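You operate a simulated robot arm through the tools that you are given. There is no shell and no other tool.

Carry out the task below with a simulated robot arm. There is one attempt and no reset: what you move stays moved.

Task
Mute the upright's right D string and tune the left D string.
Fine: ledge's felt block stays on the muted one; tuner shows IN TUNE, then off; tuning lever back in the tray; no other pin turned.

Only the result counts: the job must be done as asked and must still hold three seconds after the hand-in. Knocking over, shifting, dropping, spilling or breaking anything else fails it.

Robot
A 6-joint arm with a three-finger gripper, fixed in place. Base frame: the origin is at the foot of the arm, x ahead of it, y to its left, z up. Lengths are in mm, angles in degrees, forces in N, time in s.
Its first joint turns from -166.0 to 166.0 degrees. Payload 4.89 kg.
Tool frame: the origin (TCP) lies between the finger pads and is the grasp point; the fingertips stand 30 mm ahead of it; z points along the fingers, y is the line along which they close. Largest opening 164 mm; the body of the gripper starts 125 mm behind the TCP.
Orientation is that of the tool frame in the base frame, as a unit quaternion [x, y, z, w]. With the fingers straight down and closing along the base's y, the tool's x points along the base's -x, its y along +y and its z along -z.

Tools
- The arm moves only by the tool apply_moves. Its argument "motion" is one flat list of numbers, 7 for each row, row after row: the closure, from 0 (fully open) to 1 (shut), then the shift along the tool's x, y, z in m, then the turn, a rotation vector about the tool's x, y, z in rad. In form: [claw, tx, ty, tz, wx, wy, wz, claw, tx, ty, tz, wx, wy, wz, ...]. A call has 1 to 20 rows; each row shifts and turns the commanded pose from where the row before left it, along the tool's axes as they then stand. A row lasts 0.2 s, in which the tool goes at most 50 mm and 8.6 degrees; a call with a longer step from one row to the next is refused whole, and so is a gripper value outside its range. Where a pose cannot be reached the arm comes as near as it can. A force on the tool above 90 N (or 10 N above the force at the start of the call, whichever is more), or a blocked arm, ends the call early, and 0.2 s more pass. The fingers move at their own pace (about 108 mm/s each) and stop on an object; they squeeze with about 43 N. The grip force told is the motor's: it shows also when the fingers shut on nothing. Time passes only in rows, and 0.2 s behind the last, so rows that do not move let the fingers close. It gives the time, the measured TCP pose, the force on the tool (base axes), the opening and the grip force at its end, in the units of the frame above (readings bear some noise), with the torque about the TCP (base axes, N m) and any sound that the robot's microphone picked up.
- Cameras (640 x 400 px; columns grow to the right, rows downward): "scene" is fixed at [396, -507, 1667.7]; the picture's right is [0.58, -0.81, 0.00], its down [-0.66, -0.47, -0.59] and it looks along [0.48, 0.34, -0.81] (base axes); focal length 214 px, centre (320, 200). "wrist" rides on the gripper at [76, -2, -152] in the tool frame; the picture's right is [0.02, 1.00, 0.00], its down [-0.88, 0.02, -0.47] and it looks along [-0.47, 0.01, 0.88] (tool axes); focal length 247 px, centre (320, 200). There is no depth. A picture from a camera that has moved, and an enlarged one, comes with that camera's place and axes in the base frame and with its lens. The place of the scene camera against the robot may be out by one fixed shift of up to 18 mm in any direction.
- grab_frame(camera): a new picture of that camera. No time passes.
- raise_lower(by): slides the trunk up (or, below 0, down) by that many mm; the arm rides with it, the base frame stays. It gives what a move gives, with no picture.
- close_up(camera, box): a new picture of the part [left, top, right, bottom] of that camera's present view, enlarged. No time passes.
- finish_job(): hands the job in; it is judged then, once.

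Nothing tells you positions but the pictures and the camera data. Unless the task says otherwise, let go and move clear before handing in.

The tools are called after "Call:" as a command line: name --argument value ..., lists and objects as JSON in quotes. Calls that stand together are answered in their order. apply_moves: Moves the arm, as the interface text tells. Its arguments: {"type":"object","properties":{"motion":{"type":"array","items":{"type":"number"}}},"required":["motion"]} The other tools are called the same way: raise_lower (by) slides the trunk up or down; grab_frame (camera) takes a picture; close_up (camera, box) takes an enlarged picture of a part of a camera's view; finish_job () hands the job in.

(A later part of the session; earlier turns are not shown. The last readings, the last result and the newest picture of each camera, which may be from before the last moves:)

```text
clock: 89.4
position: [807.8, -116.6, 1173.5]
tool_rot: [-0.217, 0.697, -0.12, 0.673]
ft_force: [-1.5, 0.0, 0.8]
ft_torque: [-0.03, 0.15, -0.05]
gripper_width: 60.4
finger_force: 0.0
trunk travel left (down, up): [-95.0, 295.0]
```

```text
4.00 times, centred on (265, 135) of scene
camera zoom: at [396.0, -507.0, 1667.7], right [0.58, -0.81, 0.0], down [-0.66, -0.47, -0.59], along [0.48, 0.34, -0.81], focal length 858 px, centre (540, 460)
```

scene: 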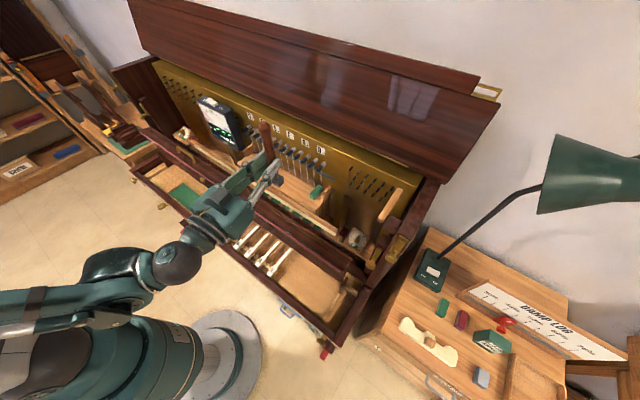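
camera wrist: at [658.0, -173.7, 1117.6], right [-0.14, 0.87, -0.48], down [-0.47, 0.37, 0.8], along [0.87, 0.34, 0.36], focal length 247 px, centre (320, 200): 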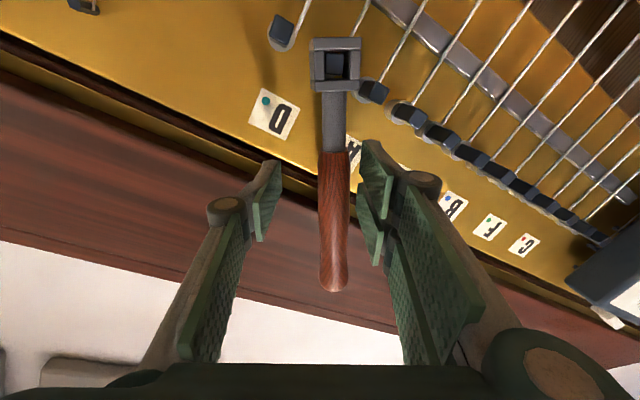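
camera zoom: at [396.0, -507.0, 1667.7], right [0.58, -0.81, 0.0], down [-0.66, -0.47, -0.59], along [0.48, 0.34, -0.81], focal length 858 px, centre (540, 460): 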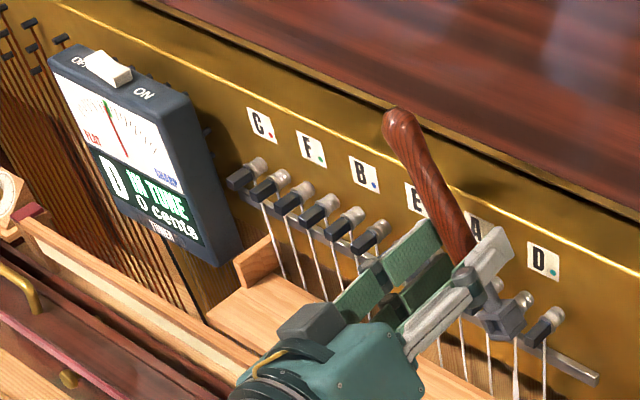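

Tuner still shows IN TUNE. The fingers are offset ~7 mm to the right of the handle, so I'll center on it before gripping to avoid nudging the pin.

Call:
apply_moves --motion '[0.63, -0.0053, 0.0068, 0.0042, 0, 0, 0, 0.63, 0, 0, 0, 0, 0, 0]'

Call:
grab_frame --camera "wrist"

Call:
close_up --camera "wrist" --box '[280, 20, 360, 80]'

Call:
close_up --camera "wrist" --box '[220, 120, 420, 320]'

```text
clock: 90.0
position: [813.0, -107.5, 1174.0]
tool_rot: [-0.218, 0.697, -0.121, 0.673]
ft_force: [0.5, -0.3, -0.6]
ft_torque: [-0.02, 0.0, 0.02]
gripper_width: 60.5
finger_force: 0.0
trunk travel left (down, up): [-95.0, 295.0]
```

```text
taken
camera wrist: at [662.2, -164.2, 1117.7], right [-0.14, 0.87, -0.48], down [-0.47, 0.37, 0.8], along [0.87, 0.34, 0.36], focal length 247 px, centre (320, 200)
```

wrist: 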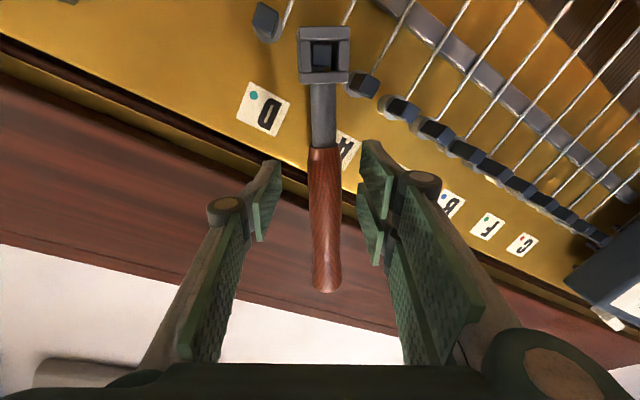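

```text
6.67 times, centred on (320, 50) of wrist
camera zoom: at [662.2, -164.2, 1117.7], right [-0.14, 0.87, -0.48], down [-0.47, 0.37, 0.8], along [0.87, 0.34, 0.36], focal length 1646 px, centre (320, 1200)
```

zoom: 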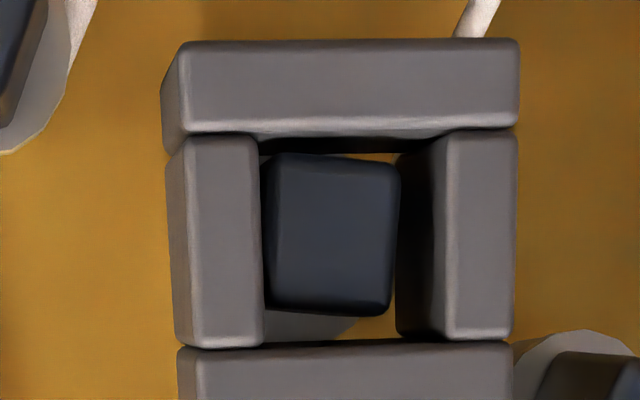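

```text
2.00 times, centred on (320, 220) of wrist
camera zoom: at [662.2, -164.2, 1117.7], right [-0.14, 0.87, -0.48], down [-0.47, 0.37, 0.8], along [0.87, 0.34, 0.36], focal length 494 px, centre (320, 160)
```

zoom: 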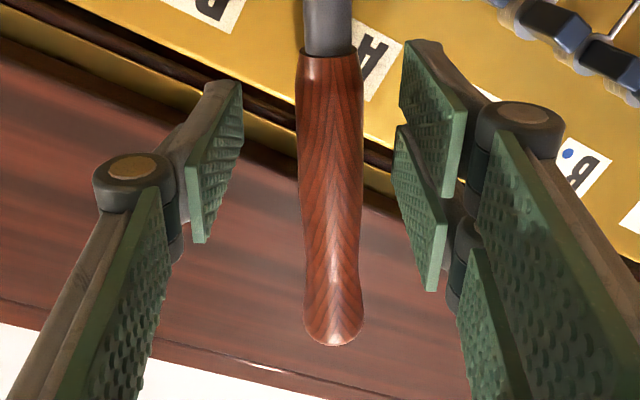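

The lever is rotated ~2° more than the tool; I'll match that about the pin axis, then close the grip.

Call:
apply_moves --motion '[0.63, 0, 0.0025, 0.0003, 0, 0.0042, -0.0297, 0.63, 0, 0, 0, 0, 0, 0, 0.8, 0, 0, 0, 0, 0, 0, 0.8, 0, 0, 0, 0, 0, 0]'

Call:
grab_frame --camera "wrist"

Call:
close_up --camera "scene" --box '[185, 85, 345, 185]'

```text
clock: 91.0
position: [813.1, -105.2, 1172.5]
tool_rot: [-0.226, 0.695, -0.132, 0.67]
ft_force: [-0.3, -0.4, 0.9]
ft_torque: [-0.01, 0.02, 0.03]
gripper_width: 32.9
finger_force: 0.1
trunk travel left (down, up): [-95.0, 295.0]
```

```text
taken
camera wrist: at [661.9, -163.1, 1118.2], right [-0.14, 0.85, -0.5], down [-0.47, 0.39, 0.79], along [0.87, 0.35, 0.35], focal length 247 px, centre (320, 200)
```

wrist: 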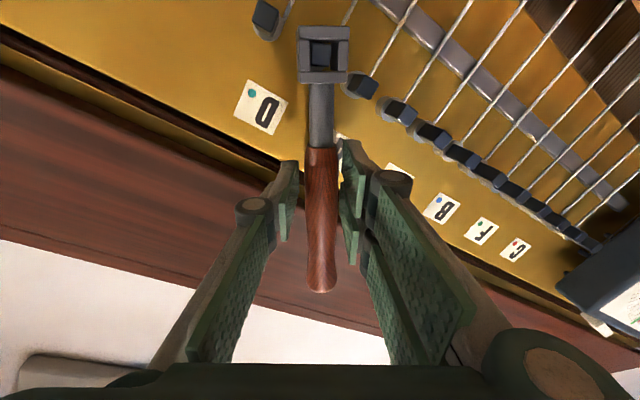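

```text
4.00 times, centred on (265, 135) of scene
camera zoom: at [396.0, -507.0, 1667.7], right [0.58, -0.81, 0.0], down [-0.66, -0.47, -0.59], along [0.48, 0.34, -0.81], focal length 858 px, centre (540, 460)
```

zoom: 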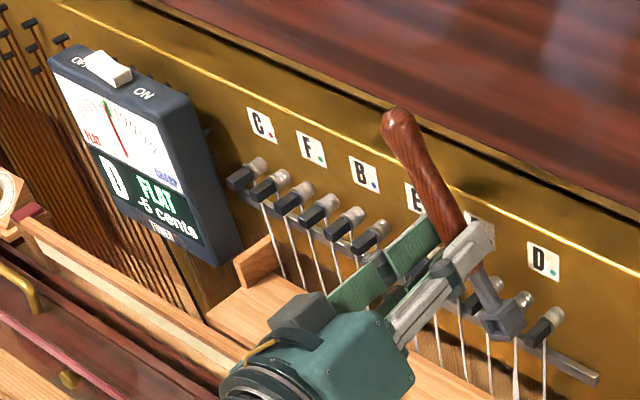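

The tuner now reads -5 (FLAT): the leaning lever's own weight is creeping the pin. I'll make a fast round trip: sound the key, return and re-grip while the note is live, correct, and then pull the lever off while holding it.

Call:
apply_moves --motion '[0.55, 0, 0, 0, 0, 0, 0, 0.55, 0, 0, -0.0333, 0, 0, 0, 0.55, 0, 0, -0.0333, 0, 0, 0, 0.55, 0, 0, -0.0334, 0, 0, 0, 1, 0.02451, 0.01136, -0.01608, -0.02676, 0.1358, 0.0458, 1, 0.02695, 0.01057, -0.01227, -0.02676, 0.1358, 0.0458, 1, 0.02882, 0.00955, -0.00819, -0.02676, 0.1358, 0.0458, 1, 0.03005, 0.00837, -0.00397, -0.02676, 0.1358, 0.0458, 1, 0.03065, 0.00702, 0.00039, -0.02676, 0.1358, 0.0458, 1, 0.03059, 0.00555, 0.00472, -0.02676, 0.1358, 0.0458, 1, 0.02988, 0.00398, 0.00896, -0.02676, 0.1358, 0.0458, 1, 0.02852, 0.00234, 0.01303, -0.02676, 0.1358, 0.0458, 1, 0.02657, 0.00068, 0.01681, -0.02676, 0.1358, 0.0458, 1, 0.02403, -0.00098, 0.02026, -0.02676, 0.1358, 0.0458, 1, 0.02099, -0.0026, 0.02327, -0.02676, 0.1358, 0.0458, 1, 0, 0, 0.04, 0, 0, 0, 1, 0, 0, 0.04, 0, 0, 0, 1, 0, 0, 0.04, 0, 0, 0]'

Call:
close_up --camera "scene" --box '[230, 210, 330, 290]'

Call:
close_up --camera "scene" --box '[185, 85, 345, 185]'

```text
clock: 94.8
position: [519.3, -162.1, 776.1]
tool_rot: [-0.001, 1.0, -0.001, 0.0]
ft_force: [0.3, 0.4, 0.9]
ft_torque: [-0.07, -0.23, 0.02]
gripper_width: 0.0
finger_force: 43.5
trunk travel left (down, up): [-95.0, 295.0]
```

```text
5.00 times, centred on (280, 250) of scene
camera zoom: at [396.0, -507.0, 1667.7], right [0.58, -0.81, 0.0], down [-0.66, -0.47, -0.59], along [0.48, 0.34, -0.81], focal length 1072 px, centre (520, -50)
```

zoom: 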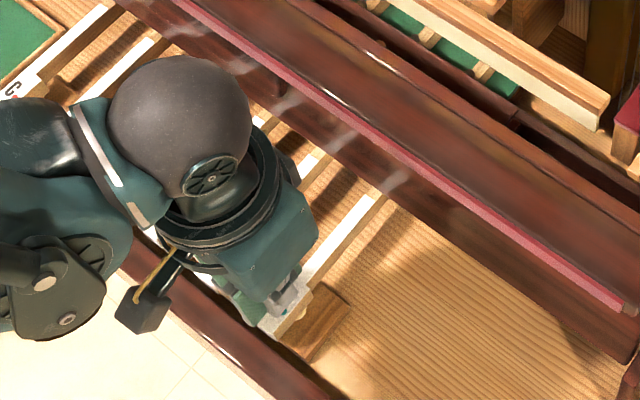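

```text
4.00 times, centred on (265, 135) of scene
camera zoom: at [396.0, -507.0, 1667.7], right [0.58, -0.81, 0.0], down [-0.66, -0.47, -0.59], along [0.48, 0.34, -0.81], focal length 858 px, centre (540, 460)
```

zoom: 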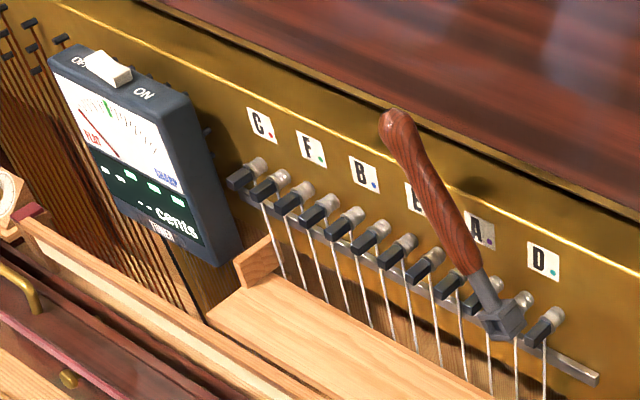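

The round-trip path is accurate. Pressing the key now.

Call:
apply_moves --motion '[1, 0, -0.001, 0.009, 0, 0, 0, 1, 0, 0, 0.009, 0, 0, 0]'

Call:
close_up --camera "scene" --box '[185, 85, 265, 155]'

```text
clock: 95.4
position: [522.2, -163.8, 757.4]
tool_rot: [-0.001, 1.0, -0.001, 0.001]
ft_force: [0.4, 0.3, 1.0]
ft_torque: [0.0, -0.07, 0.01]
gripper_width: 0.3
finger_force: 42.8
trunk travel left (down, up): [-95.0, 295.0]
heard: click
```

```text
5.71 times, centred on (225, 120) of scene
camera zoom: at [396.0, -507.0, 1667.7], right [0.58, -0.81, 0.0], down [-0.66, -0.47, -0.59], along [0.48, 0.34, -0.81], focal length 1226 px, centre (863, 657)
```

zoom: 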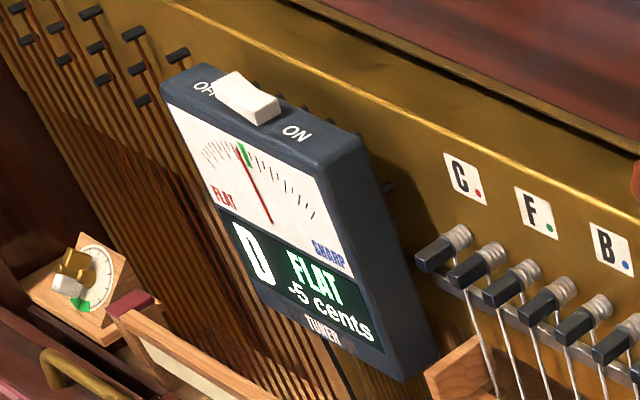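

-5 cents (FLAT). Returning to the lever by the reverse path.

Call:
apply_moves --motion '[1, 0, 0.001, -0.046, 0, 0, 0, 1, 0, 0, -0.046, 0, 0, 0, 1, 0, 0, -0.046, 0, 0, 0, 1, -0.0175, 0.00414, -0.0258, 0.02676, -0.1358, -0.0458, 1, -0.02099, 0.0026, -0.02327, 0.02676, -0.1358, -0.0458, 0.55, -0.02403, 0.00098, -0.02026, 0.02676, -0.1358, -0.0458, 0.55, -0.02657, -0.00068, -0.01681, 0.02676, -0.1358, -0.0458, 0.55, -0.02852, -0.00234, -0.01303, 0.02676, -0.1358, -0.0458, 0.55, -0.02988, -0.00398, -0.00896, 0.02676, -0.1358, -0.0458, 0.55, -0.03059, -0.00555, -0.00472, 0.02676, -0.1358, -0.0458, 0.55, -0.03065, -0.00702, -0.00039, 0.02676, -0.1358, -0.0458, 0.55, -0.03005, -0.00837, 0.00397, 0.02676, -0.1358, -0.0458, 0.55, -0.02882, -0.00955, 0.00819, 0.02676, -0.1358, -0.0458, 0.55, -0.02695, -0.01057, 0.01227, 0.02676, -0.1358, -0.0458, 0.55, 0, 0, 0.035, 0, 0, 0, 0.55, 0, 0, 0.035, 0, 0, 0]'

Call:
grab_frame --camera "wrist"

Call:
close_up --camera "scene" --box '[185, 85, 345, 185]'

```text
clock: 98.8
position: [783.1, -106.4, 1177.0]
tool_rot: [-0.227, 0.695, -0.131, 0.67]
ft_force: [-1.5, -0.9, 1.4]
ft_torque: [-0.03, 0.08, -0.09]
gripper_width: 73.9
finger_force: 0.0
trunk travel left (down, up): [-95.0, 295.0]
```

```text
taken
camera wrist: at [632.1, -164.6, 1123.0], right [-0.14, 0.85, -0.51], down [-0.47, 0.39, 0.79], along [0.87, 0.35, 0.35], focal length 247 px, centre (320, 200)
```

wrist: 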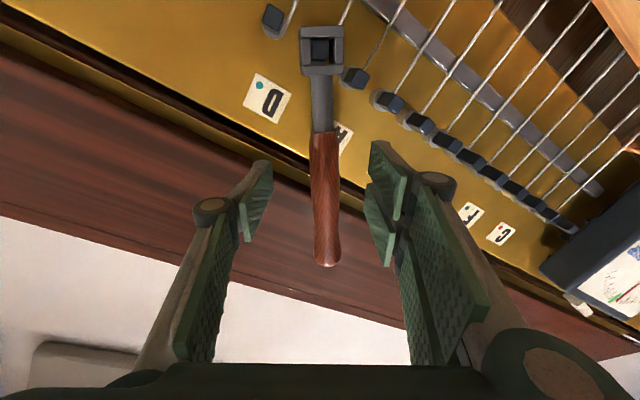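

```text
4.00 times, centred on (265, 135) of scene
camera zoom: at [396.0, -507.0, 1667.7], right [0.58, -0.81, 0.0], down [-0.66, -0.47, -0.59], along [0.48, 0.34, -0.81], focal length 858 px, centre (540, 460)
```

zoom: 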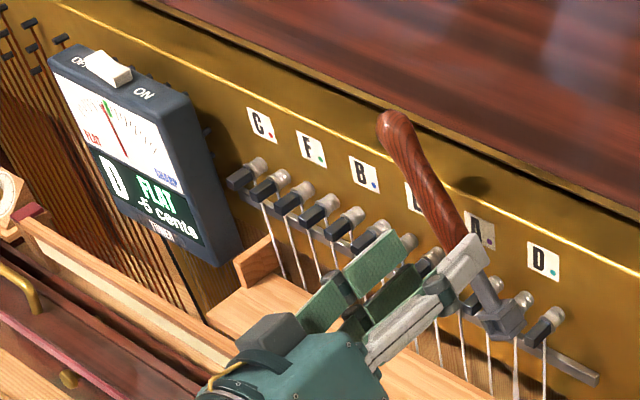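

Lever leans ~0.05 rad further; tuner live at -5. Matching the lever, gripping, and turning back clockwise a little.

Call:
apply_moves --motion '[0.55, 0, 0.0037, 0.0303, 0, 0.0063, -0.0446, 1, 0, 0, 0, 0, 0, 0, 1, 0, 0, 0, 0, 0, 0, 1, 0.0001, -0.0033, -0.0005, 0, -0.0056, 0.0396, 1, 0.0001, -0.0033, -0.0005, 0, -0.0056, 0.0396]'

Call:
close_up --camera "scene" --box '[185, 85, 265, 155]'

Call:
close_up --camera "wrist" --box '[280, 20, 360, 80]'

```text
clock: 100.0
position: [812.5, -107.8, 1175.4]
tool_rot: [-0.215, 0.697, -0.119, 0.673]
ft_force: [-17.2, 8.5, -7.9]
ft_torque: [0.41, 0.47, 0.39]
gripper_width: 25.0
finger_force: 42.8
trunk travel left (down, up): [-95.0, 295.0]
```

```text
5.71 times, centred on (225, 120) of scene
camera zoom: at [396.0, -507.0, 1667.7], right [0.58, -0.81, 0.0], down [-0.66, -0.47, -0.59], along [0.48, 0.34, -0.81], focal length 1226 px, centre (863, 657)
```

zoom: 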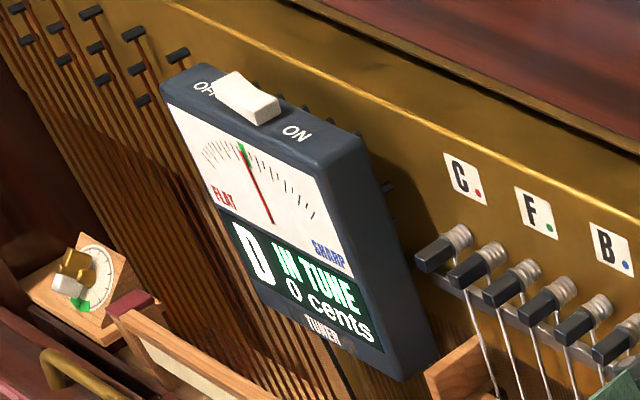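

```text
6.67 times, centred on (320, 50) of wrist
camera zoom: at [660.8, -163.6, 1119.2], right [-0.14, 0.87, -0.48], down [-0.47, 0.36, 0.8], along [0.87, 0.34, 0.36], focal length 1646 px, centre (320, 1200)
```

zoom: 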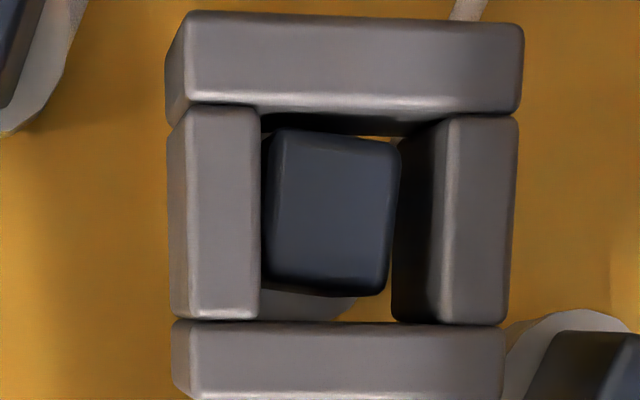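

IN TUNE, 0 cents. Keeping hold, I'll pull the lever straight off along the pin axis while the note is still live.

Call:
apply_moves --motion '[1, 0, 0.0004, -0.003, 0, 0, 0, 1, 0, 0.0007, -0.005, 0, 0, 0, 1, 0, 0.0007, -0.005, 0, 0, 0]'

Call:
close_up --camera "scene" --box '[185, 85, 265, 155]'

Call:
close_up --camera "wrist" --box '[280, 20, 360, 80]'

```text
clock: 100.8
position: [800.1, -107.8, 1175.7]
tool_rot: [-0.216, 0.697, -0.118, 0.673]
ft_force: [1.2, -0.7, -3.2]
ft_torque: [-0.02, 0.04, 0.05]
gripper_width: 25.0
finger_force: 43.1
trunk travel left (down, up): [-95.0, 295.0]
```

```text
5.71 times, centred on (225, 120) of scene
camera zoom: at [396.0, -507.0, 1667.7], right [0.58, -0.81, 0.0], down [-0.66, -0.47, -0.59], along [0.48, 0.34, -0.81], focal length 1226 px, centre (863, 657)
```

zoom: 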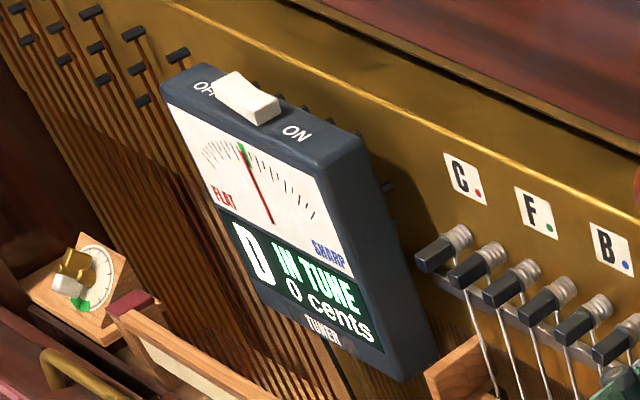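

```text
6.67 times, centred on (320, 50) of wrist
camera zoom: at [649.0, -164.2, 1119.8], right [-0.14, 0.87, -0.47], down [-0.47, 0.36, 0.8], along [0.87, 0.34, 0.36], focal length 1646 px, centre (320, 1200)
```

zoom: 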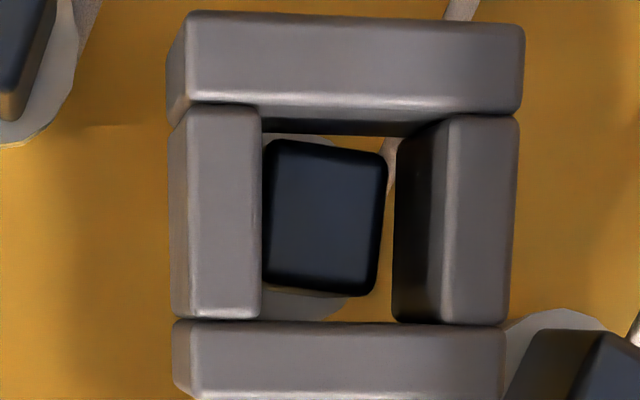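

Still IN TUNE with the socket nearly off. Continue straight back.

Call:
apply_moves --motion '[1, 0, 0.0014, -0.0099, 0, 0, 0, 1, 0, 0.0028, -0.0198, 0, 0, 0, 1, 0, 0.0042, -0.0297, 0, 0, 0]'

Call:
close_up --camera "scene" --box '[185, 85, 345, 185]'

Call:
grab_frame --camera "wrist"

```text
clock: 101.6
position: [741.0, -108.7, 1177.0]
tool_rot: [-0.215, 0.698, -0.12, 0.673]
ft_force: [1.7, -0.1, -3.0]
ft_torque: [-0.01, -0.01, 0.12]
gripper_width: 24.8
finger_force: 43.1
trunk travel left (down, up): [-95.0, 295.0]
```

```text
4.00 times, centred on (265, 135) of scene
camera zoom: at [396.0, -507.0, 1667.7], right [0.58, -0.81, 0.0], down [-0.66, -0.47, -0.59], along [0.48, 0.34, -0.81], focal length 858 px, centre (540, 460)
```

zoom: 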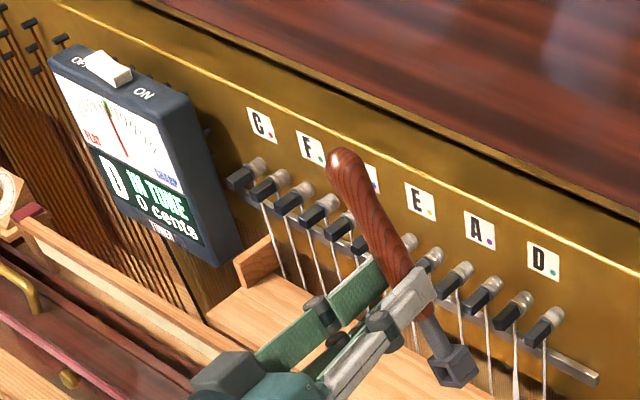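

```text
taken
camera wrist: at [589.9, -163.4, 1120.3], right [-0.14, 0.87, -0.47], down [-0.47, 0.36, 0.8], along [0.87, 0.34, 0.36], focal length 247 px, centre (320, 200)
```

wrist: 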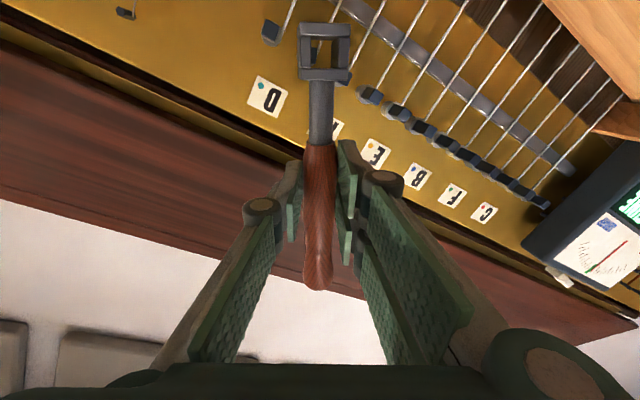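

The lever is off and the note is still IN TUNE. Now I'll back away, unroll, and bring the tool to vertical to return the lever to its tray.

Call:
apply_moves --motion '[1, 0, 0.0063, -0.0446, 0, 0, 0, 1, 0, 0.0063, -0.0446, 0, 0, 0, 1, 0, 0, 0, 0, -0.0168, 0.1189, 1, 0, 0, 0, 0, -0.0168, 0.1189, 1, 0, 0, 0, 0, -0.0168, 0.1189, 1, 0, 0, 0, 0, -0.0168, 0.1189, 1, 0, 0, 0, 0.14, 0, 0, 1, 0, 0, 0, 0, 0.1428, 0, 1, 0, 0, 0, 0, 0.1428, 0, 1, 0, 0, 0, 0, 0.1428, 0, 1, 0, 0, 0, 0, 0.1428, 0, 1, 0, 0, 0, 0, 0.1428, 0, 1, 0, 0, 0, 0, 0.1428, 0, 1, 0, 0, 0, 0, 0.1428, 0, 1, 0, 0, 0, 0, 0.1428, 0, 1, 0, 0, 0, 0, 0.1428, 0, 1, 0, 0, 0, 0, 0.1428, 0, 1, 0, 0, 0, 0, 0.1428, 0]'

Call:
grab_frame --camera "wrist"

Call:
close_up --camera "scene" --box '[270, 110, 350, 200]'

```text
clock: 105.4
position: [648.5, -107.7, 1174.8]
tool_rot: [0.0, 1.0, 0.0, -0.001]
ft_force: [-2.9, -0.3, -1.9]
ft_torque: [-0.05, -0.33, 0.02]
gripper_width: 24.8
finger_force: 42.9
trunk travel left (down, up): [-95.0, 295.0]
```

```text
taken
camera wrist: at [572.5, -110.1, 1328.8], right [-0.02, 1.0, 0.0], down [0.88, 0.02, 0.47], along [0.47, 0.01, -0.88], focal length 247 px, centre (320, 200)
```

wrist: 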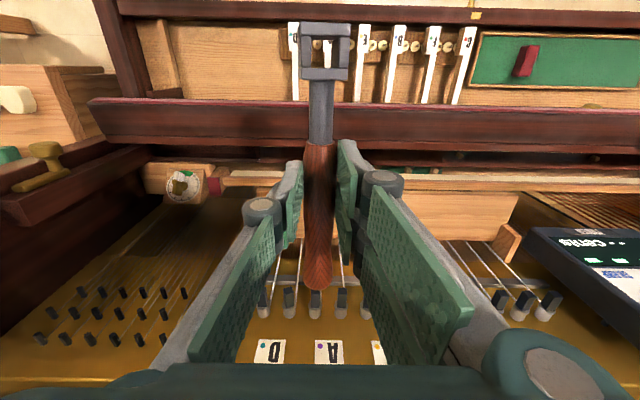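

```text
4.44 times, centred on (310, 155) of scene
camera zoom: at [396.0, -507.0, 1667.7], right [0.58, -0.81, 0.0], down [-0.66, -0.47, -0.59], along [0.48, 0.34, -0.81], focal length 953 px, centre (364, 400)
```

zoom: 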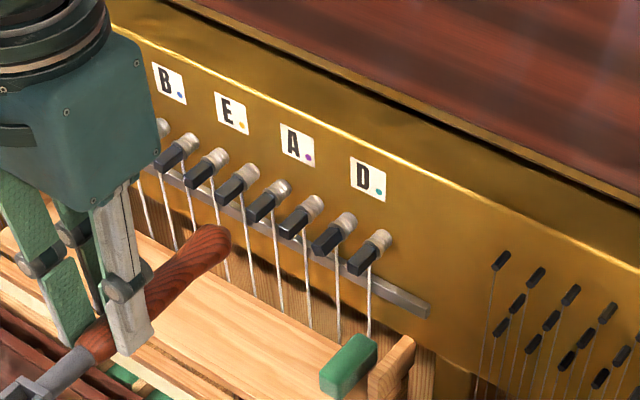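

Call:
apply_moves --motion '[1, 0.0077, 0.0427, 0, 0, 0, 0, 1, 0.0077, 0.0427, 0, 0, 0, 0, 1, 0.0077, 0.0427, 0, 0, 0, 0, 1, 0.0077, 0.0427, 0, 0, 0, 0, 1, 0.0077, 0.0427, 0, 0, 0, 0, 1, 0.0077, 0.0427, 0, 0, 0, 0, 1, 0.0077, 0.0427, 0, 0, 0, 0, 1, 0.0077, 0.0427, 0, 0, 0, 0, 1, 0.0077, 0.0427, 0, 0, 0, 0, 1, 0.0077, 0.0427, 0, 0, 0, 0, 1, 0.0077, 0.0427, 0, 0, 0, 0, 1, 0.0077, 0.0427, 0, 0, 0, 0, 1, 0.0077, 0.0427, 0, 0, 0, 0, 1, 0.0077, 0.0427, 0, 0, 0, 0, 1, 0.0077, 0.0427, 0, 0, 0, 0]'

Call:
apply_moves --motion '[1, 0, 0, 0, 0, 0, 0.1428, 1, 0, 0, 0, 0, 0, 0.1428, 1, 0, 0, 0, 0, 0, 0.1428, 1, 0, 0, 0, 0, 0, 0.1428, 1, 0, 0, 0, 0, 0, 0.1428, 1, 0, 0, 0, 0, 0, 0.1428, 1, 0, 0, 0, 0, 0, 0.1428, 1, 0, 0, 0, 0, 0, 0.1428, 1, 0, 0, 0, 0, 0, 0.1428, 1, 0, 0, 0, 0, 0, 0.1428, 1, 0, 0, 0, 0, 0, 0.1428, 1, 0, 0, 0, -0.14, 0, 0]'

Call:
grab_frame --camera "wrist"

Call:
close_up --camera "wrist" --box '[260, 0, 380, 100]'

```text
clock: 108.6
position: [533.5, 529.5, 1176.1]
tool_rot: [0.001, 1.0, 0.0, 0.0]
ft_force: [-0.5, -0.9, -2.0]
ft_torque: [0.26, 0.03, 0.0]
gripper_width: 25.2
finger_force: 43.1
trunk travel left (down, up): [-95.0, 295.0]
```

```text
clock: 111.2
position: [535.9, 534.1, 1175.5]
tool_rot: [0.705, 0.705, 0.05, 0.05]
ft_force: [2.4, 0.0, -3.4]
ft_torque: [-0.04, 0.25, -0.04]
gripper_width: 24.8
finger_force: 43.0
trunk travel left (down, up): [-95.0, 295.0]
```

```text
taken
camera wrist: at [512.9, 609.6, 1326.7], right [0.99, 0.02, 0.14], down [-0.05, -0.88, 0.47], along [0.13, -0.47, -0.87], focal length 247 px, centre (320, 200)
```

wrist: 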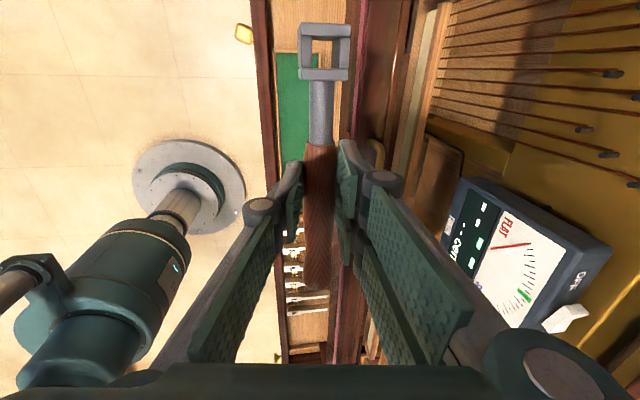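

```text
4.00 times, centred on (320, 50) of wrist
camera zoom: at [512.9, 609.6, 1326.7], right [0.99, 0.02, 0.14], down [-0.05, -0.88, 0.47], along [0.13, -0.47, -0.87], focal length 988 px, centre (320, 800)
```

zoom: 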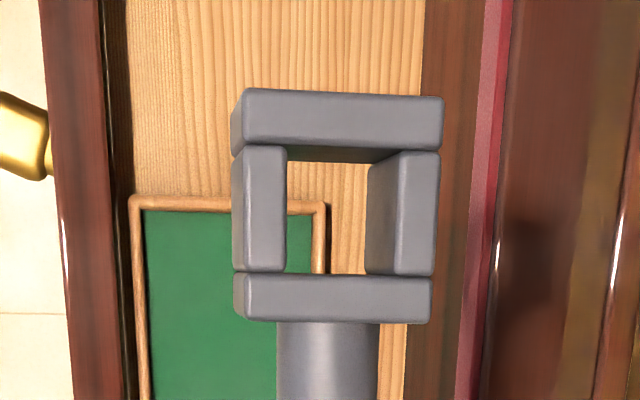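

Lever pose in the grip is unchanged from the pick-up. Descending vertically toward the tray.

Call:
apply_moves --motion '[1, -0.00045, -0.00632, 0.04306, 0, 0, 0, 1, -0.00045, -0.00632, 0.04306, 0, 0, 0, 1, -0.00045, -0.00632, 0.04306, 0, 0, 0, 1, -0.00045, -0.00632, 0.04306, 0, 0, 0, 1, -0.00045, -0.00632, 0.04306, 0, 0, 0, 1, -0.00045, -0.00632, 0.04306, 0, 0, 0, 1, -0.00045, -0.00632, 0.04306, 0, 0, 0, 1, -0.00045, -0.00632, 0.04306, 0, 0, 0, 1, -0.00045, -0.00632, 0.04306, 0, 0, 0, 1, 0, 0, 0, 0, 0, 0]'

Call:
grab_frame --camera "wrist"

Call:
close_up --camera "scene" --box '[130, 150, 240, 235]'

```text
clock: 113.4
position: [530.8, 530.3, 785.9]
tool_rot: [0.705, 0.705, 0.051, 0.049]
ft_force: [-0.8, -1.7, -3.1]
ft_torque: [0.08, 0.03, 0.02]
gripper_width: 24.8
finger_force: 42.6
trunk travel left (down, up): [-95.0, 295.0]
```

```text
taken
camera wrist: at [507.5, 606.1, 938.1], right [0.99, 0.02, 0.14], down [-0.05, -0.88, 0.47], along [0.13, -0.47, -0.87], focal length 247 px, centre (320, 200)
```

wrist: 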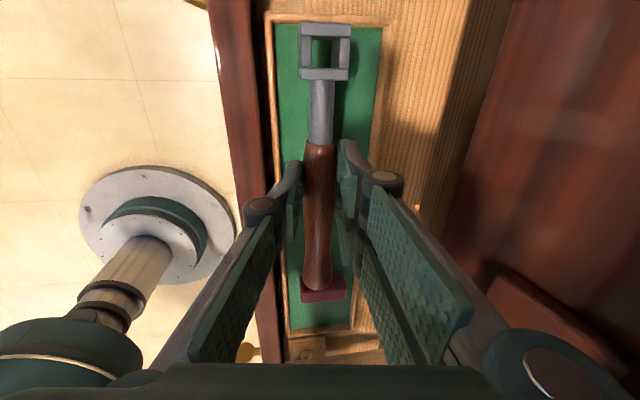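

```text
4.71 times, centred on (185, 192) of scene
camera zoom: at [396.0, -507.0, 1667.7], right [0.58, -0.81, 0.0], down [-0.66, -0.47, -0.59], along [0.48, 0.34, -0.81], focal length 1009 px, centre (955, 235)
```

zoom: 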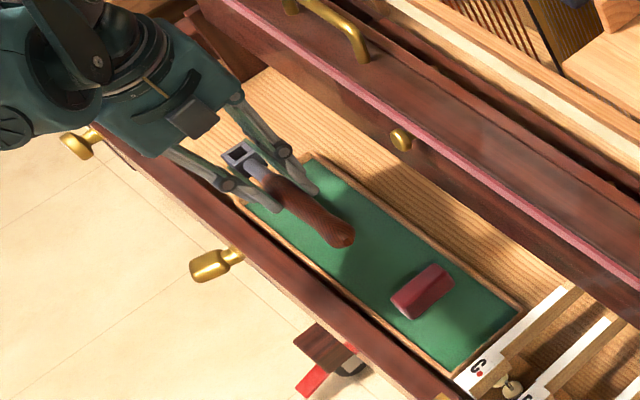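

Call:
apply_moves --motion '[1, 0, -0.0019, 0.0225, 0, 0, 0, 1, 0, -0.0019, 0.0225, 0, 0, 0, 1, 0, -0.0013, 0.0089, 0, 0, 0, 1, 0, 0, 0, 0, 0, 0]'

Call:
grab_frame --camera "wrist"

Call:
close_up --camera "scene" --box '[130, 150, 240, 235]'

```text
clock: 114.4
position: [532.9, 528.7, 730.8]
tool_rot: [0.705, 0.705, 0.051, 0.048]
ft_force: [-0.2, -1.0, -2.2]
ft_torque: [0.02, 0.02, 0.01]
gripper_width: 24.9
finger_force: 43.0
trunk travel left (down, up): [-95.0, 295.0]
```

```text
taken
camera wrist: at [508.7, 604.4, 883.0], right [0.99, 0.02, 0.14], down [-0.05, -0.88, 0.47], along [0.13, -0.47, -0.87], focal length 247 px, centre (320, 200)
```

wrist: 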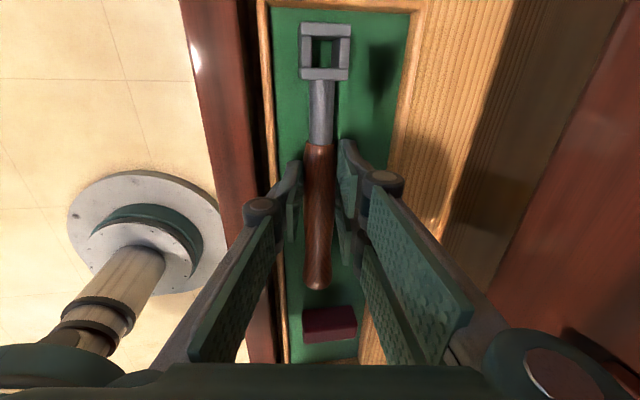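

```text
4.71 times, centred on (185, 192) of scene
camera zoom: at [396.0, -507.0, 1667.7], right [0.58, -0.81, 0.0], down [-0.66, -0.47, -0.59], along [0.48, 0.34, -0.81], focal length 1009 px, centre (955, 235)
```

zoom: 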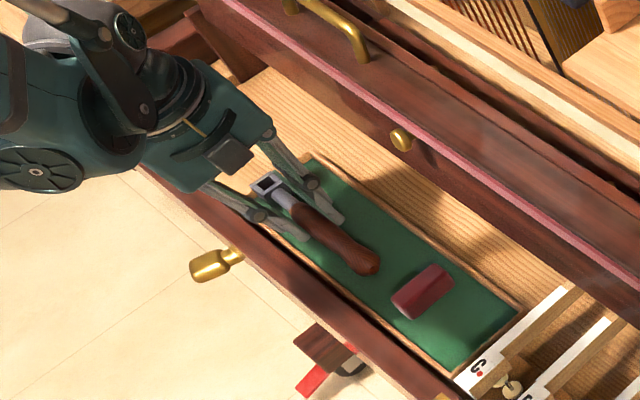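

Inside the tray area, about 6 mm above resting height. Stepping down until light contact.

Call:
apply_moves --motion '[1, 0, -0.0004, 0.003, 0, 0, 0]'

Call:
apply_moves --motion '[1, 0, -0.0003, 0.002, 0, 0, 0]'

Call:
apply_moves --motion '[1, 0, -0.0003, 0.002, 0, 0, 0]'

```text
clock: 114.8
position: [531.9, 527.4, 727.7]
tool_rot: [0.705, 0.705, 0.051, 0.048]
ft_force: [0.3, 2.2, 7.3]
ft_torque: [-0.89, -0.03, -0.09]
gripper_width: 24.9
finger_force: 42.5
trunk travel left (down, up): [-95.0, 295.0]
```

```text
clock: 115.2
position: [532.1, 528.4, 727.8]
tool_rot: [0.705, 0.705, 0.051, 0.048]
ft_force: [-0.5, 7.7, 47.6]
ft_torque: [0.48, -0.23, 0.08]
gripper_width: 25.1
finger_force: 43.2
trunk travel left (down, up): [-95.0, 295.0]
```

```text
clock: 115.6
position: [533.4, 528.9, 724.8]
tool_rot: [0.706, 0.705, 0.05, 0.048]
ft_force: [-6.8, 8.0, 47.4]
ft_torque: [0.75, -0.05, 0.1]
gripper_width: 24.8
finger_force: 42.4
trunk travel left (down, up): [-95.0, 295.0]
```

The lever rests on the tray floor. Relieving the pressure slightly, then opening just enough to release.

Call:
apply_moves --motion '[1, 0, 0.0004, -0.003, 0, 0, 0, 0.79, 0, 0, 0, 0, 0, 0, 0.79, 0, 0, 0, 0, 0, 0]'

Call:
grab_frame --camera "wrist"

```text
clock: 116.4
position: [533.7, 530.0, 725.4]
tool_rot: [0.705, 0.705, 0.05, 0.049]
ft_force: [-0.4, 0.3, 0.0]
ft_torque: [0.0, 0.0, -0.02]
gripper_width: 34.5
finger_force: 0.0
trunk travel left (down, up): [-95.0, 295.0]
```

```text
taken
camera wrist: at [511.1, 604.5, 877.2], right [0.99, 0.02, 0.14], down [-0.05, -0.88, 0.47], along [0.13, -0.47, -0.87], focal length 247 px, centre (320, 200)
```

wrist: 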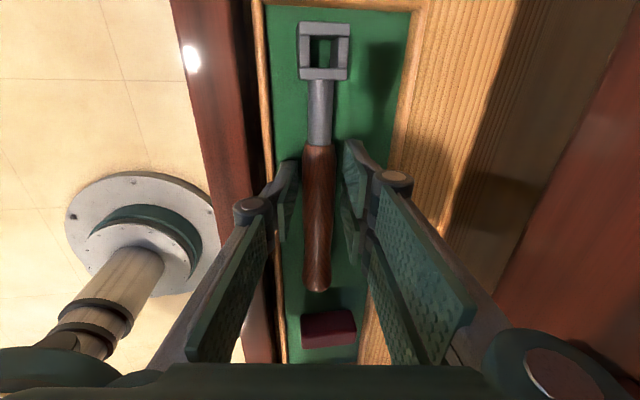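

Released. Lifting straight up and verifying the lever stays in the tray.

Call:
apply_moves --motion '[0.79, 0, 0.0014, -0.0099, 0, 0, 0, 0.79, 0, 0.0042, -0.0297, 0, 0, 0, 0.79, 0, 0.0063, -0.0446, 0, 0, 0, 0.79, 0, 0.0063, -0.0446, 0, 0, 0, 0.79, 0, 0.0063, -0.0446, 0, 0, 0, 0.79, 0, 0.0063, -0.0446, 0, 0, 0, 0.79, 0, 0.0063, -0.0446, 0, 0, 0, 0.79, 0, 0.0063, -0.0446, 0, 0, 0, 0.79, 0, 0, 0, 0.14, 0, 0]'

Call:
grab_frame --camera "wrist"

Call:
close_up --camera "scene" --box '[130, 150, 240, 235]'

```text
clock: 118.4
position: [531.6, 528.0, 1035.9]
tool_rot: [0.706, 0.708, 0.0, -0.001]
ft_force: [-0.9, -0.4, 0.6]
ft_torque: [0.1, -0.17, 0.01]
gripper_width: 34.3
finger_force: 0.2
trunk travel left (down, up): [-95.0, 295.0]
```

```text
taken
camera wrist: at [530.7, 604.5, 1189.6], right [1.0, 0.02, 0.0], down [0.02, -0.88, 0.47], along [0.01, -0.47, -0.88], focal length 247 px, centre (320, 200)
```

wrist: 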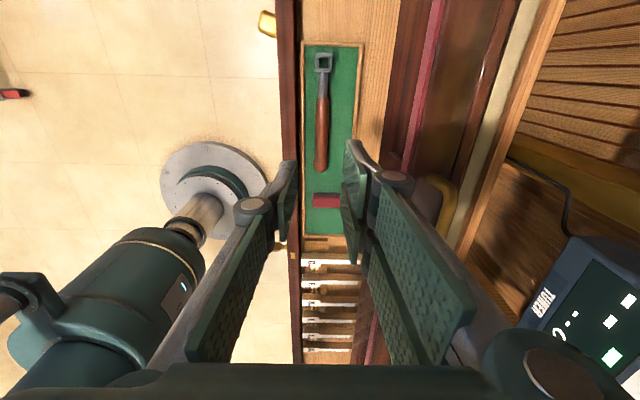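

```text
4.71 times, centred on (185, 192) of scene
camera zoom: at [396.0, -507.0, 1667.7], right [0.58, -0.81, 0.0], down [-0.66, -0.47, -0.59], along [0.48, 0.34, -0.81], focal length 1009 px, centre (955, 235)
```

zoom: 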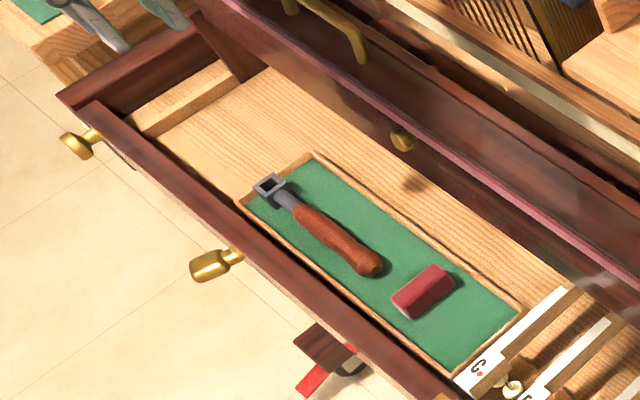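

The lever is back in the tray. I'll sound the D key once more to confirm the tuning with the lever off.

Call:
apply_moves --motion '[1, 0, 0, 0, 0, 0, -0.1428, 1, 0, 0, 0, 0, 0, -0.1428, 1, 0, 0, 0, 0, 0, -0.1428, 1, 0, 0, 0, 0, 0, -0.1428, 1, 0, 0, 0, 0, 0, -0.1428, 1, 0, 0, 0, 0, 0, -0.1428, 1, 0, 0, 0, 0, 0, -0.1428, 1, 0, 0, 0, 0, 0, -0.1428, 1, 0, 0, 0, 0, 0, -0.1428, 1, 0, 0, 0, 0, 0, -0.1428, 1, 0, 0, 0, 0, 0, -0.1428]'

Call:
apply_moves --motion '[1, -0.034, -0.03, 0, 0, 0, 0, 1, -0.034, -0.03, 0, 0, 0, 0, 1, 0, -0.0462, 0, 0, 0, 0, 1, 0, -0.0462, 0, 0, 0, 0, 1, 0, -0.0462, 0, 0, 0, 0, 1, 0, -0.0462, 0, 0, 0, 0, 1, 0, -0.0462, 0, 0, 0, 0, 1, 0, -0.0462, 0, 0, 0, 0, 1, 0, -0.0462, 0, 0, 0, 0, 1, 0, -0.0462, 0, 0, 0, 0, 1, 0, -0.0462, 0, 0, 0, 0, 1, 0, -0.0462, 0, 0, 0, 0, 1, 0, -0.0462, 0, 0, 0, 0, 1, 0, -0.0462, 0, 0, 0, 0, 1, 0, -0.0462, 0, 0, 0, 0, 1, 0.039, -0.017, 0, 0, 0, 0, 1, 0.039, -0.017, 0, 0, 0, 0, 1, 0, 0, 0, 0, 0, 0]'

```text
clock: 120.8
position: [535.0, 529.1, 1035.6]
tool_rot: [-0.001, 1.0, 0.001, 0.0]
ft_force: [0.1, 0.2, 0.1]
ft_torque: [0.03, 0.0, 0.01]
gripper_width: 0.1
finger_force: 43.2
trunk travel left (down, up): [-95.0, 295.0]
```

```text
clock: 124.6
position: [522.0, -166.1, 1033.8]
tool_rot: [0.0, 1.0, 0.0, 0.0]
ft_force: [1.2, 0.1, -0.4]
ft_torque: [-0.04, 0.1, 0.01]
gripper_width: 0.2
finger_force: 43.1
trunk travel left (down, up): [-95.0, 295.0]
```

Call:
apply_moves --motion '[1, 0, 0, 0.043, 0, 0, 0, 1, 0, 0, 0.043, 0, 0, 0, 1, 0, 0, 0.043, 0, 0, 0, 1, 0, 0, 0.043, 0, 0, 0, 1, 0, 0, 0.043, 0, 0, 0, 1, 0, 0, 0.04, 0, 0, 0, 1, 0, 0, 0, 0, 0, 0]'

Call:
close_up --camera "scene" --box '[230, 210, 330, 290]'

```text
clock: 126.2
position: [529.1, -164.4, 777.9]
tool_rot: [0.0, 1.0, 0.001, 0.0]
ft_force: [-0.2, -0.5, -0.4]
ft_torque: [-0.03, -0.04, -0.02]
gripper_width: 0.0
finger_force: 42.7
trunk travel left (down, up): [-95.0, 295.0]
```

```text
5.00 times, centred on (280, 250) of scene
camera zoom: at [396.0, -507.0, 1667.7], right [0.58, -0.81, 0.0], down [-0.66, -0.47, -0.59], along [0.48, 0.34, -0.81], focal length 1072 px, centre (520, -50)
```

zoom: 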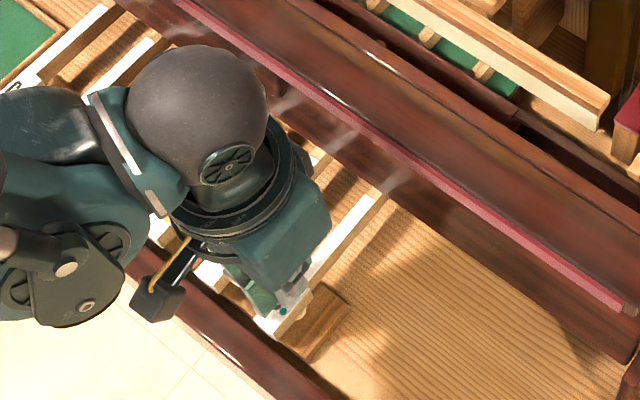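

Call:
apply_moves --motion '[1, 0.006, 0, 0.006, 0, 0, 0, 1, 0, 0, 0.0075, 0, 0, 0, 1, 0, 0, 0.0075, 0, 0, 0]'

Call:
close_up --camera "scene" --box '[185, 85, 265, 155]'

```text
clock: 127.0
position: [521.5, -165.8, 759.3]
tool_rot: [0.001, 1.0, 0.001, 0.001]
ft_force: [0.0, -0.9, 0.9]
ft_torque: [-0.02, -0.05, 0.02]
gripper_width: 0.0
finger_force: 43.0
trunk travel left (down, up): [-95.0, 295.0]
heard: click
```

```text
5.71 times, centred on (225, 120) of scene
camera zoom: at [396.0, -507.0, 1667.7], right [0.58, -0.81, 0.0], down [-0.66, -0.47, -0.59], along [0.48, 0.34, -0.81], focal length 1226 px, centre (863, 657)
```

zoom: 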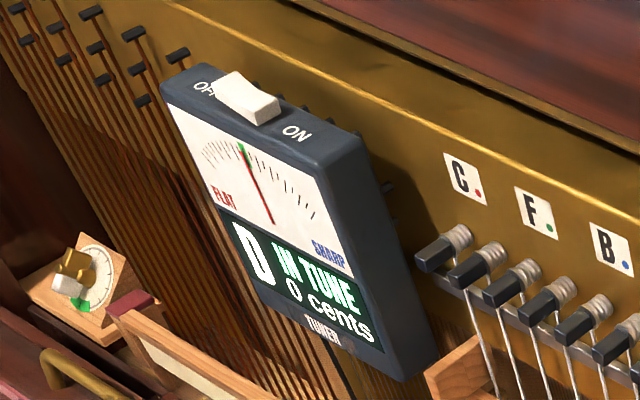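

Confirmed IN TUNE with the lever off. Now I'll leave the key and move to the tuner to press the raised OFF side of the rocker.

Call:
apply_moves --motion '[1, 0, 0, -0.03, 0, 0, 0, 1, -0.01, 0, -0.045, 0, 0, 0, 1, -0.01, 0, -0.045, 0, 0, 0, 1, -0.02, 0, -0.045, 0, 0, 0, 1, -0.02, 0, -0.045, 0, 0, 0, 1, -0.02, 0, -0.045, 0, 0, 0, 1, 0, 0.0446, -0.0165, 0, 0, 0, 1, 0, 0.0446, -0.0165, 0, 0, 0, 1, 0, 0.0446, -0.0165, 0, 0, 0, 1, 0, 0.0446, -0.0165, 0, 0, 0, 1, 0, 0.0446, -0.0165, 0, 0, 0, 1, 0, 0.0446, -0.0165, 0, 0, 0, 1, 0, 0.0446, -0.0165, 0, 0, 0, 1, 0, 0.0446, -0.0165, 0, 0, 0, 1, 0, 0.0446, -0.0165, 0, 0, 0, 1, 0, 0.0446, -0.0165, 0, 0, 0, 1, 0, 0.0446, -0.0165, 0, 0, 0, 1, 0, 0.0446, -0.0165, 0, 0, 0]'

Call:
raise_lower --by 80

Call:
grab_frame --camera "wrist"

Call:
grab_frame --camera "scene"

```text
clock: 130.8
position: [595.9, 370.5, 1212.3]
tool_rot: [0.0, 1.0, 0.001, 0.0]
ft_force: [-1.1, -1.0, 0.4]
ft_torque: [0.25, -0.08, 0.0]
gripper_width: 0.0
finger_force: 42.9
trunk travel left (down, up): [-95.0, 295.0]
```

```text
clock: 131.9
position: [596.2, 371.8, 1293.1]
tool_rot: [0.0, 1.0, 0.001, 0.0]
ft_force: [-0.9, -0.6, 0.3]
ft_torque: [0.01, 0.04, 0.0]
gripper_width: 0.0
finger_force: 43.0
trunk travel left (down, up): [-175.0, 215.0]
```

```text
taken
camera wrist: at [520.2, 368.5, 1445.1], right [-0.02, 1.0, 0.0], down [0.88, 0.02, 0.47], along [0.47, 0.01, -0.88], focal length 247 px, centre (320, 200)
```

wrist: 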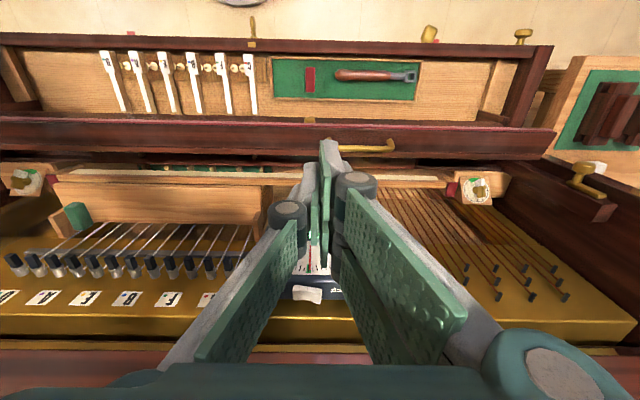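

```text
taken
```

scene: 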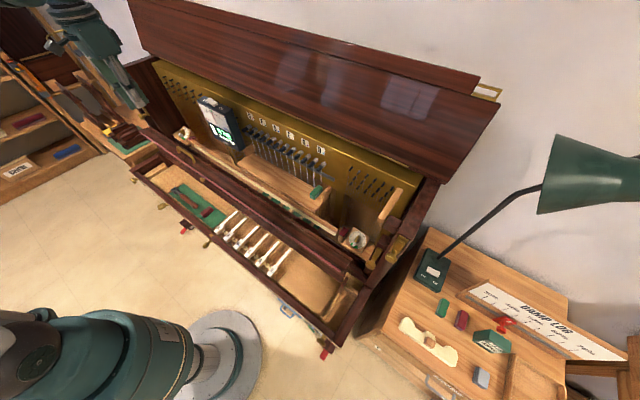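

Call:
close_up --camera "wrist" --box '[270, 240, 370, 310]'

Call:
close_up --camera "scene" --box '[185, 85, 265, 155]'

```text
5.71 times, centred on (320, 275) of wrist
camera zoom: at [520.2, 368.5, 1445.1], right [-0.02, 1.0, 0.0], down [0.88, 0.02, 0.47], along [0.47, 0.01, -0.88], focal length 1411 px, centre (320, -229)
```

zoom: 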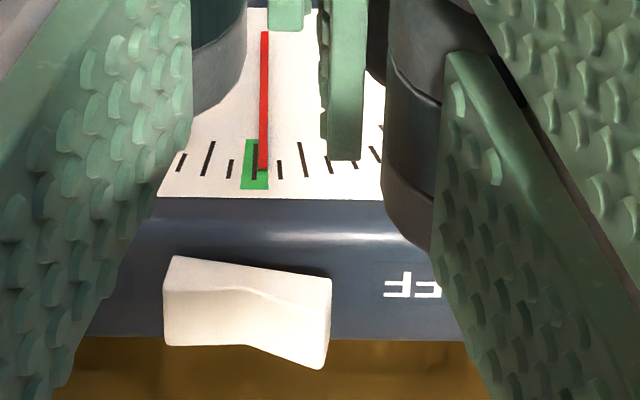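

```text
5.71 times, centred on (225, 120) of scene
camera zoom: at [396.0, -507.0, 1667.7], right [0.58, -0.81, 0.0], down [-0.66, -0.47, -0.59], along [0.48, 0.34, -0.81], focal length 1226 px, centre (863, 657)
```

zoom: 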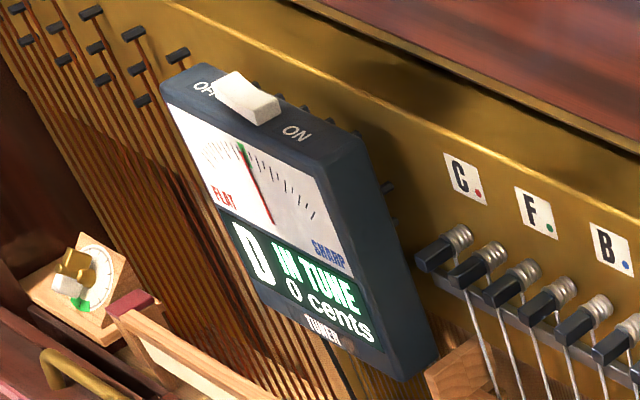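

The rocker spans y≈335–376 at x≈818, with the OFF end (y≈370) raised. Moving above the OFF end.

Call:
apply_moves --motion '[1, -0.0444, -0.0005, 0, 0, 0, 0, 1, -0.0444, -0.0005, 0, 0, 0, 0, 1, -0.0444, -0.0005, 0, 0, 0, 0, 1, -0.0444, -0.0005, 0, 0, 0, 0, 1, -0.0444, -0.0005, 0, 0, 0, 0, 1, 0, 0, 0.03, 0, 0, 0, 1, 0, 0, 0, 0, 0, 0]'

Call:
grab_frame --camera "wrist"

Call:
close_up --camera "scene" --box '[165, 65, 265, 145]'

```text
clock: 133.5
position: [818.9, 366.4, 1260.5]
tool_rot: [0.0, 1.0, 0.0, -0.001]
ft_force: [1.1, -0.1, 0.0]
ft_torque: [0.03, 0.14, 0.0]
gripper_width: 0.1
finger_force: 42.9
trunk travel left (down, up): [-175.0, 215.0]
```

```text
taken
camera wrist: at [742.7, 363.4, 1413.9], right [-0.02, 1.0, 0.0], down [0.88, 0.02, 0.47], along [0.47, 0.01, -0.88], focal length 247 px, centre (320, 200)
```

wrist: 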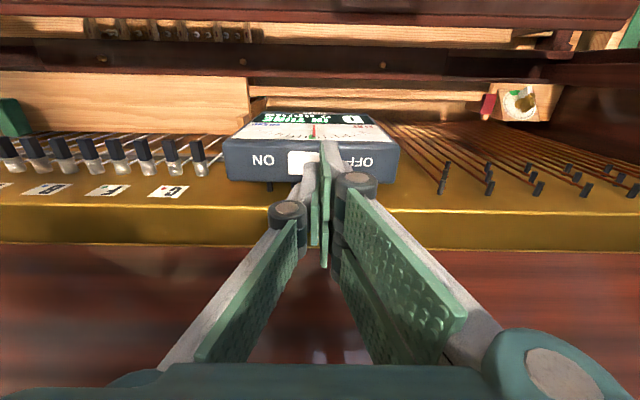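

```text
5.00 times, centred on (215, 105) of scene
camera zoom: at [396.0, -507.0, 1667.7], right [0.58, -0.81, 0.0], down [-0.66, -0.47, -0.59], along [0.48, 0.34, -0.81], focal length 1072 px, centre (845, 675)
```

zoom: 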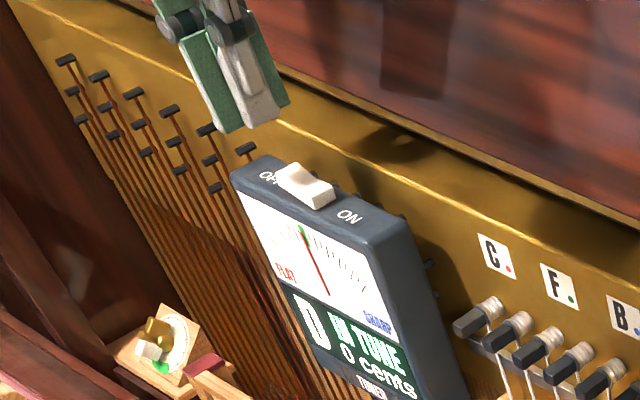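

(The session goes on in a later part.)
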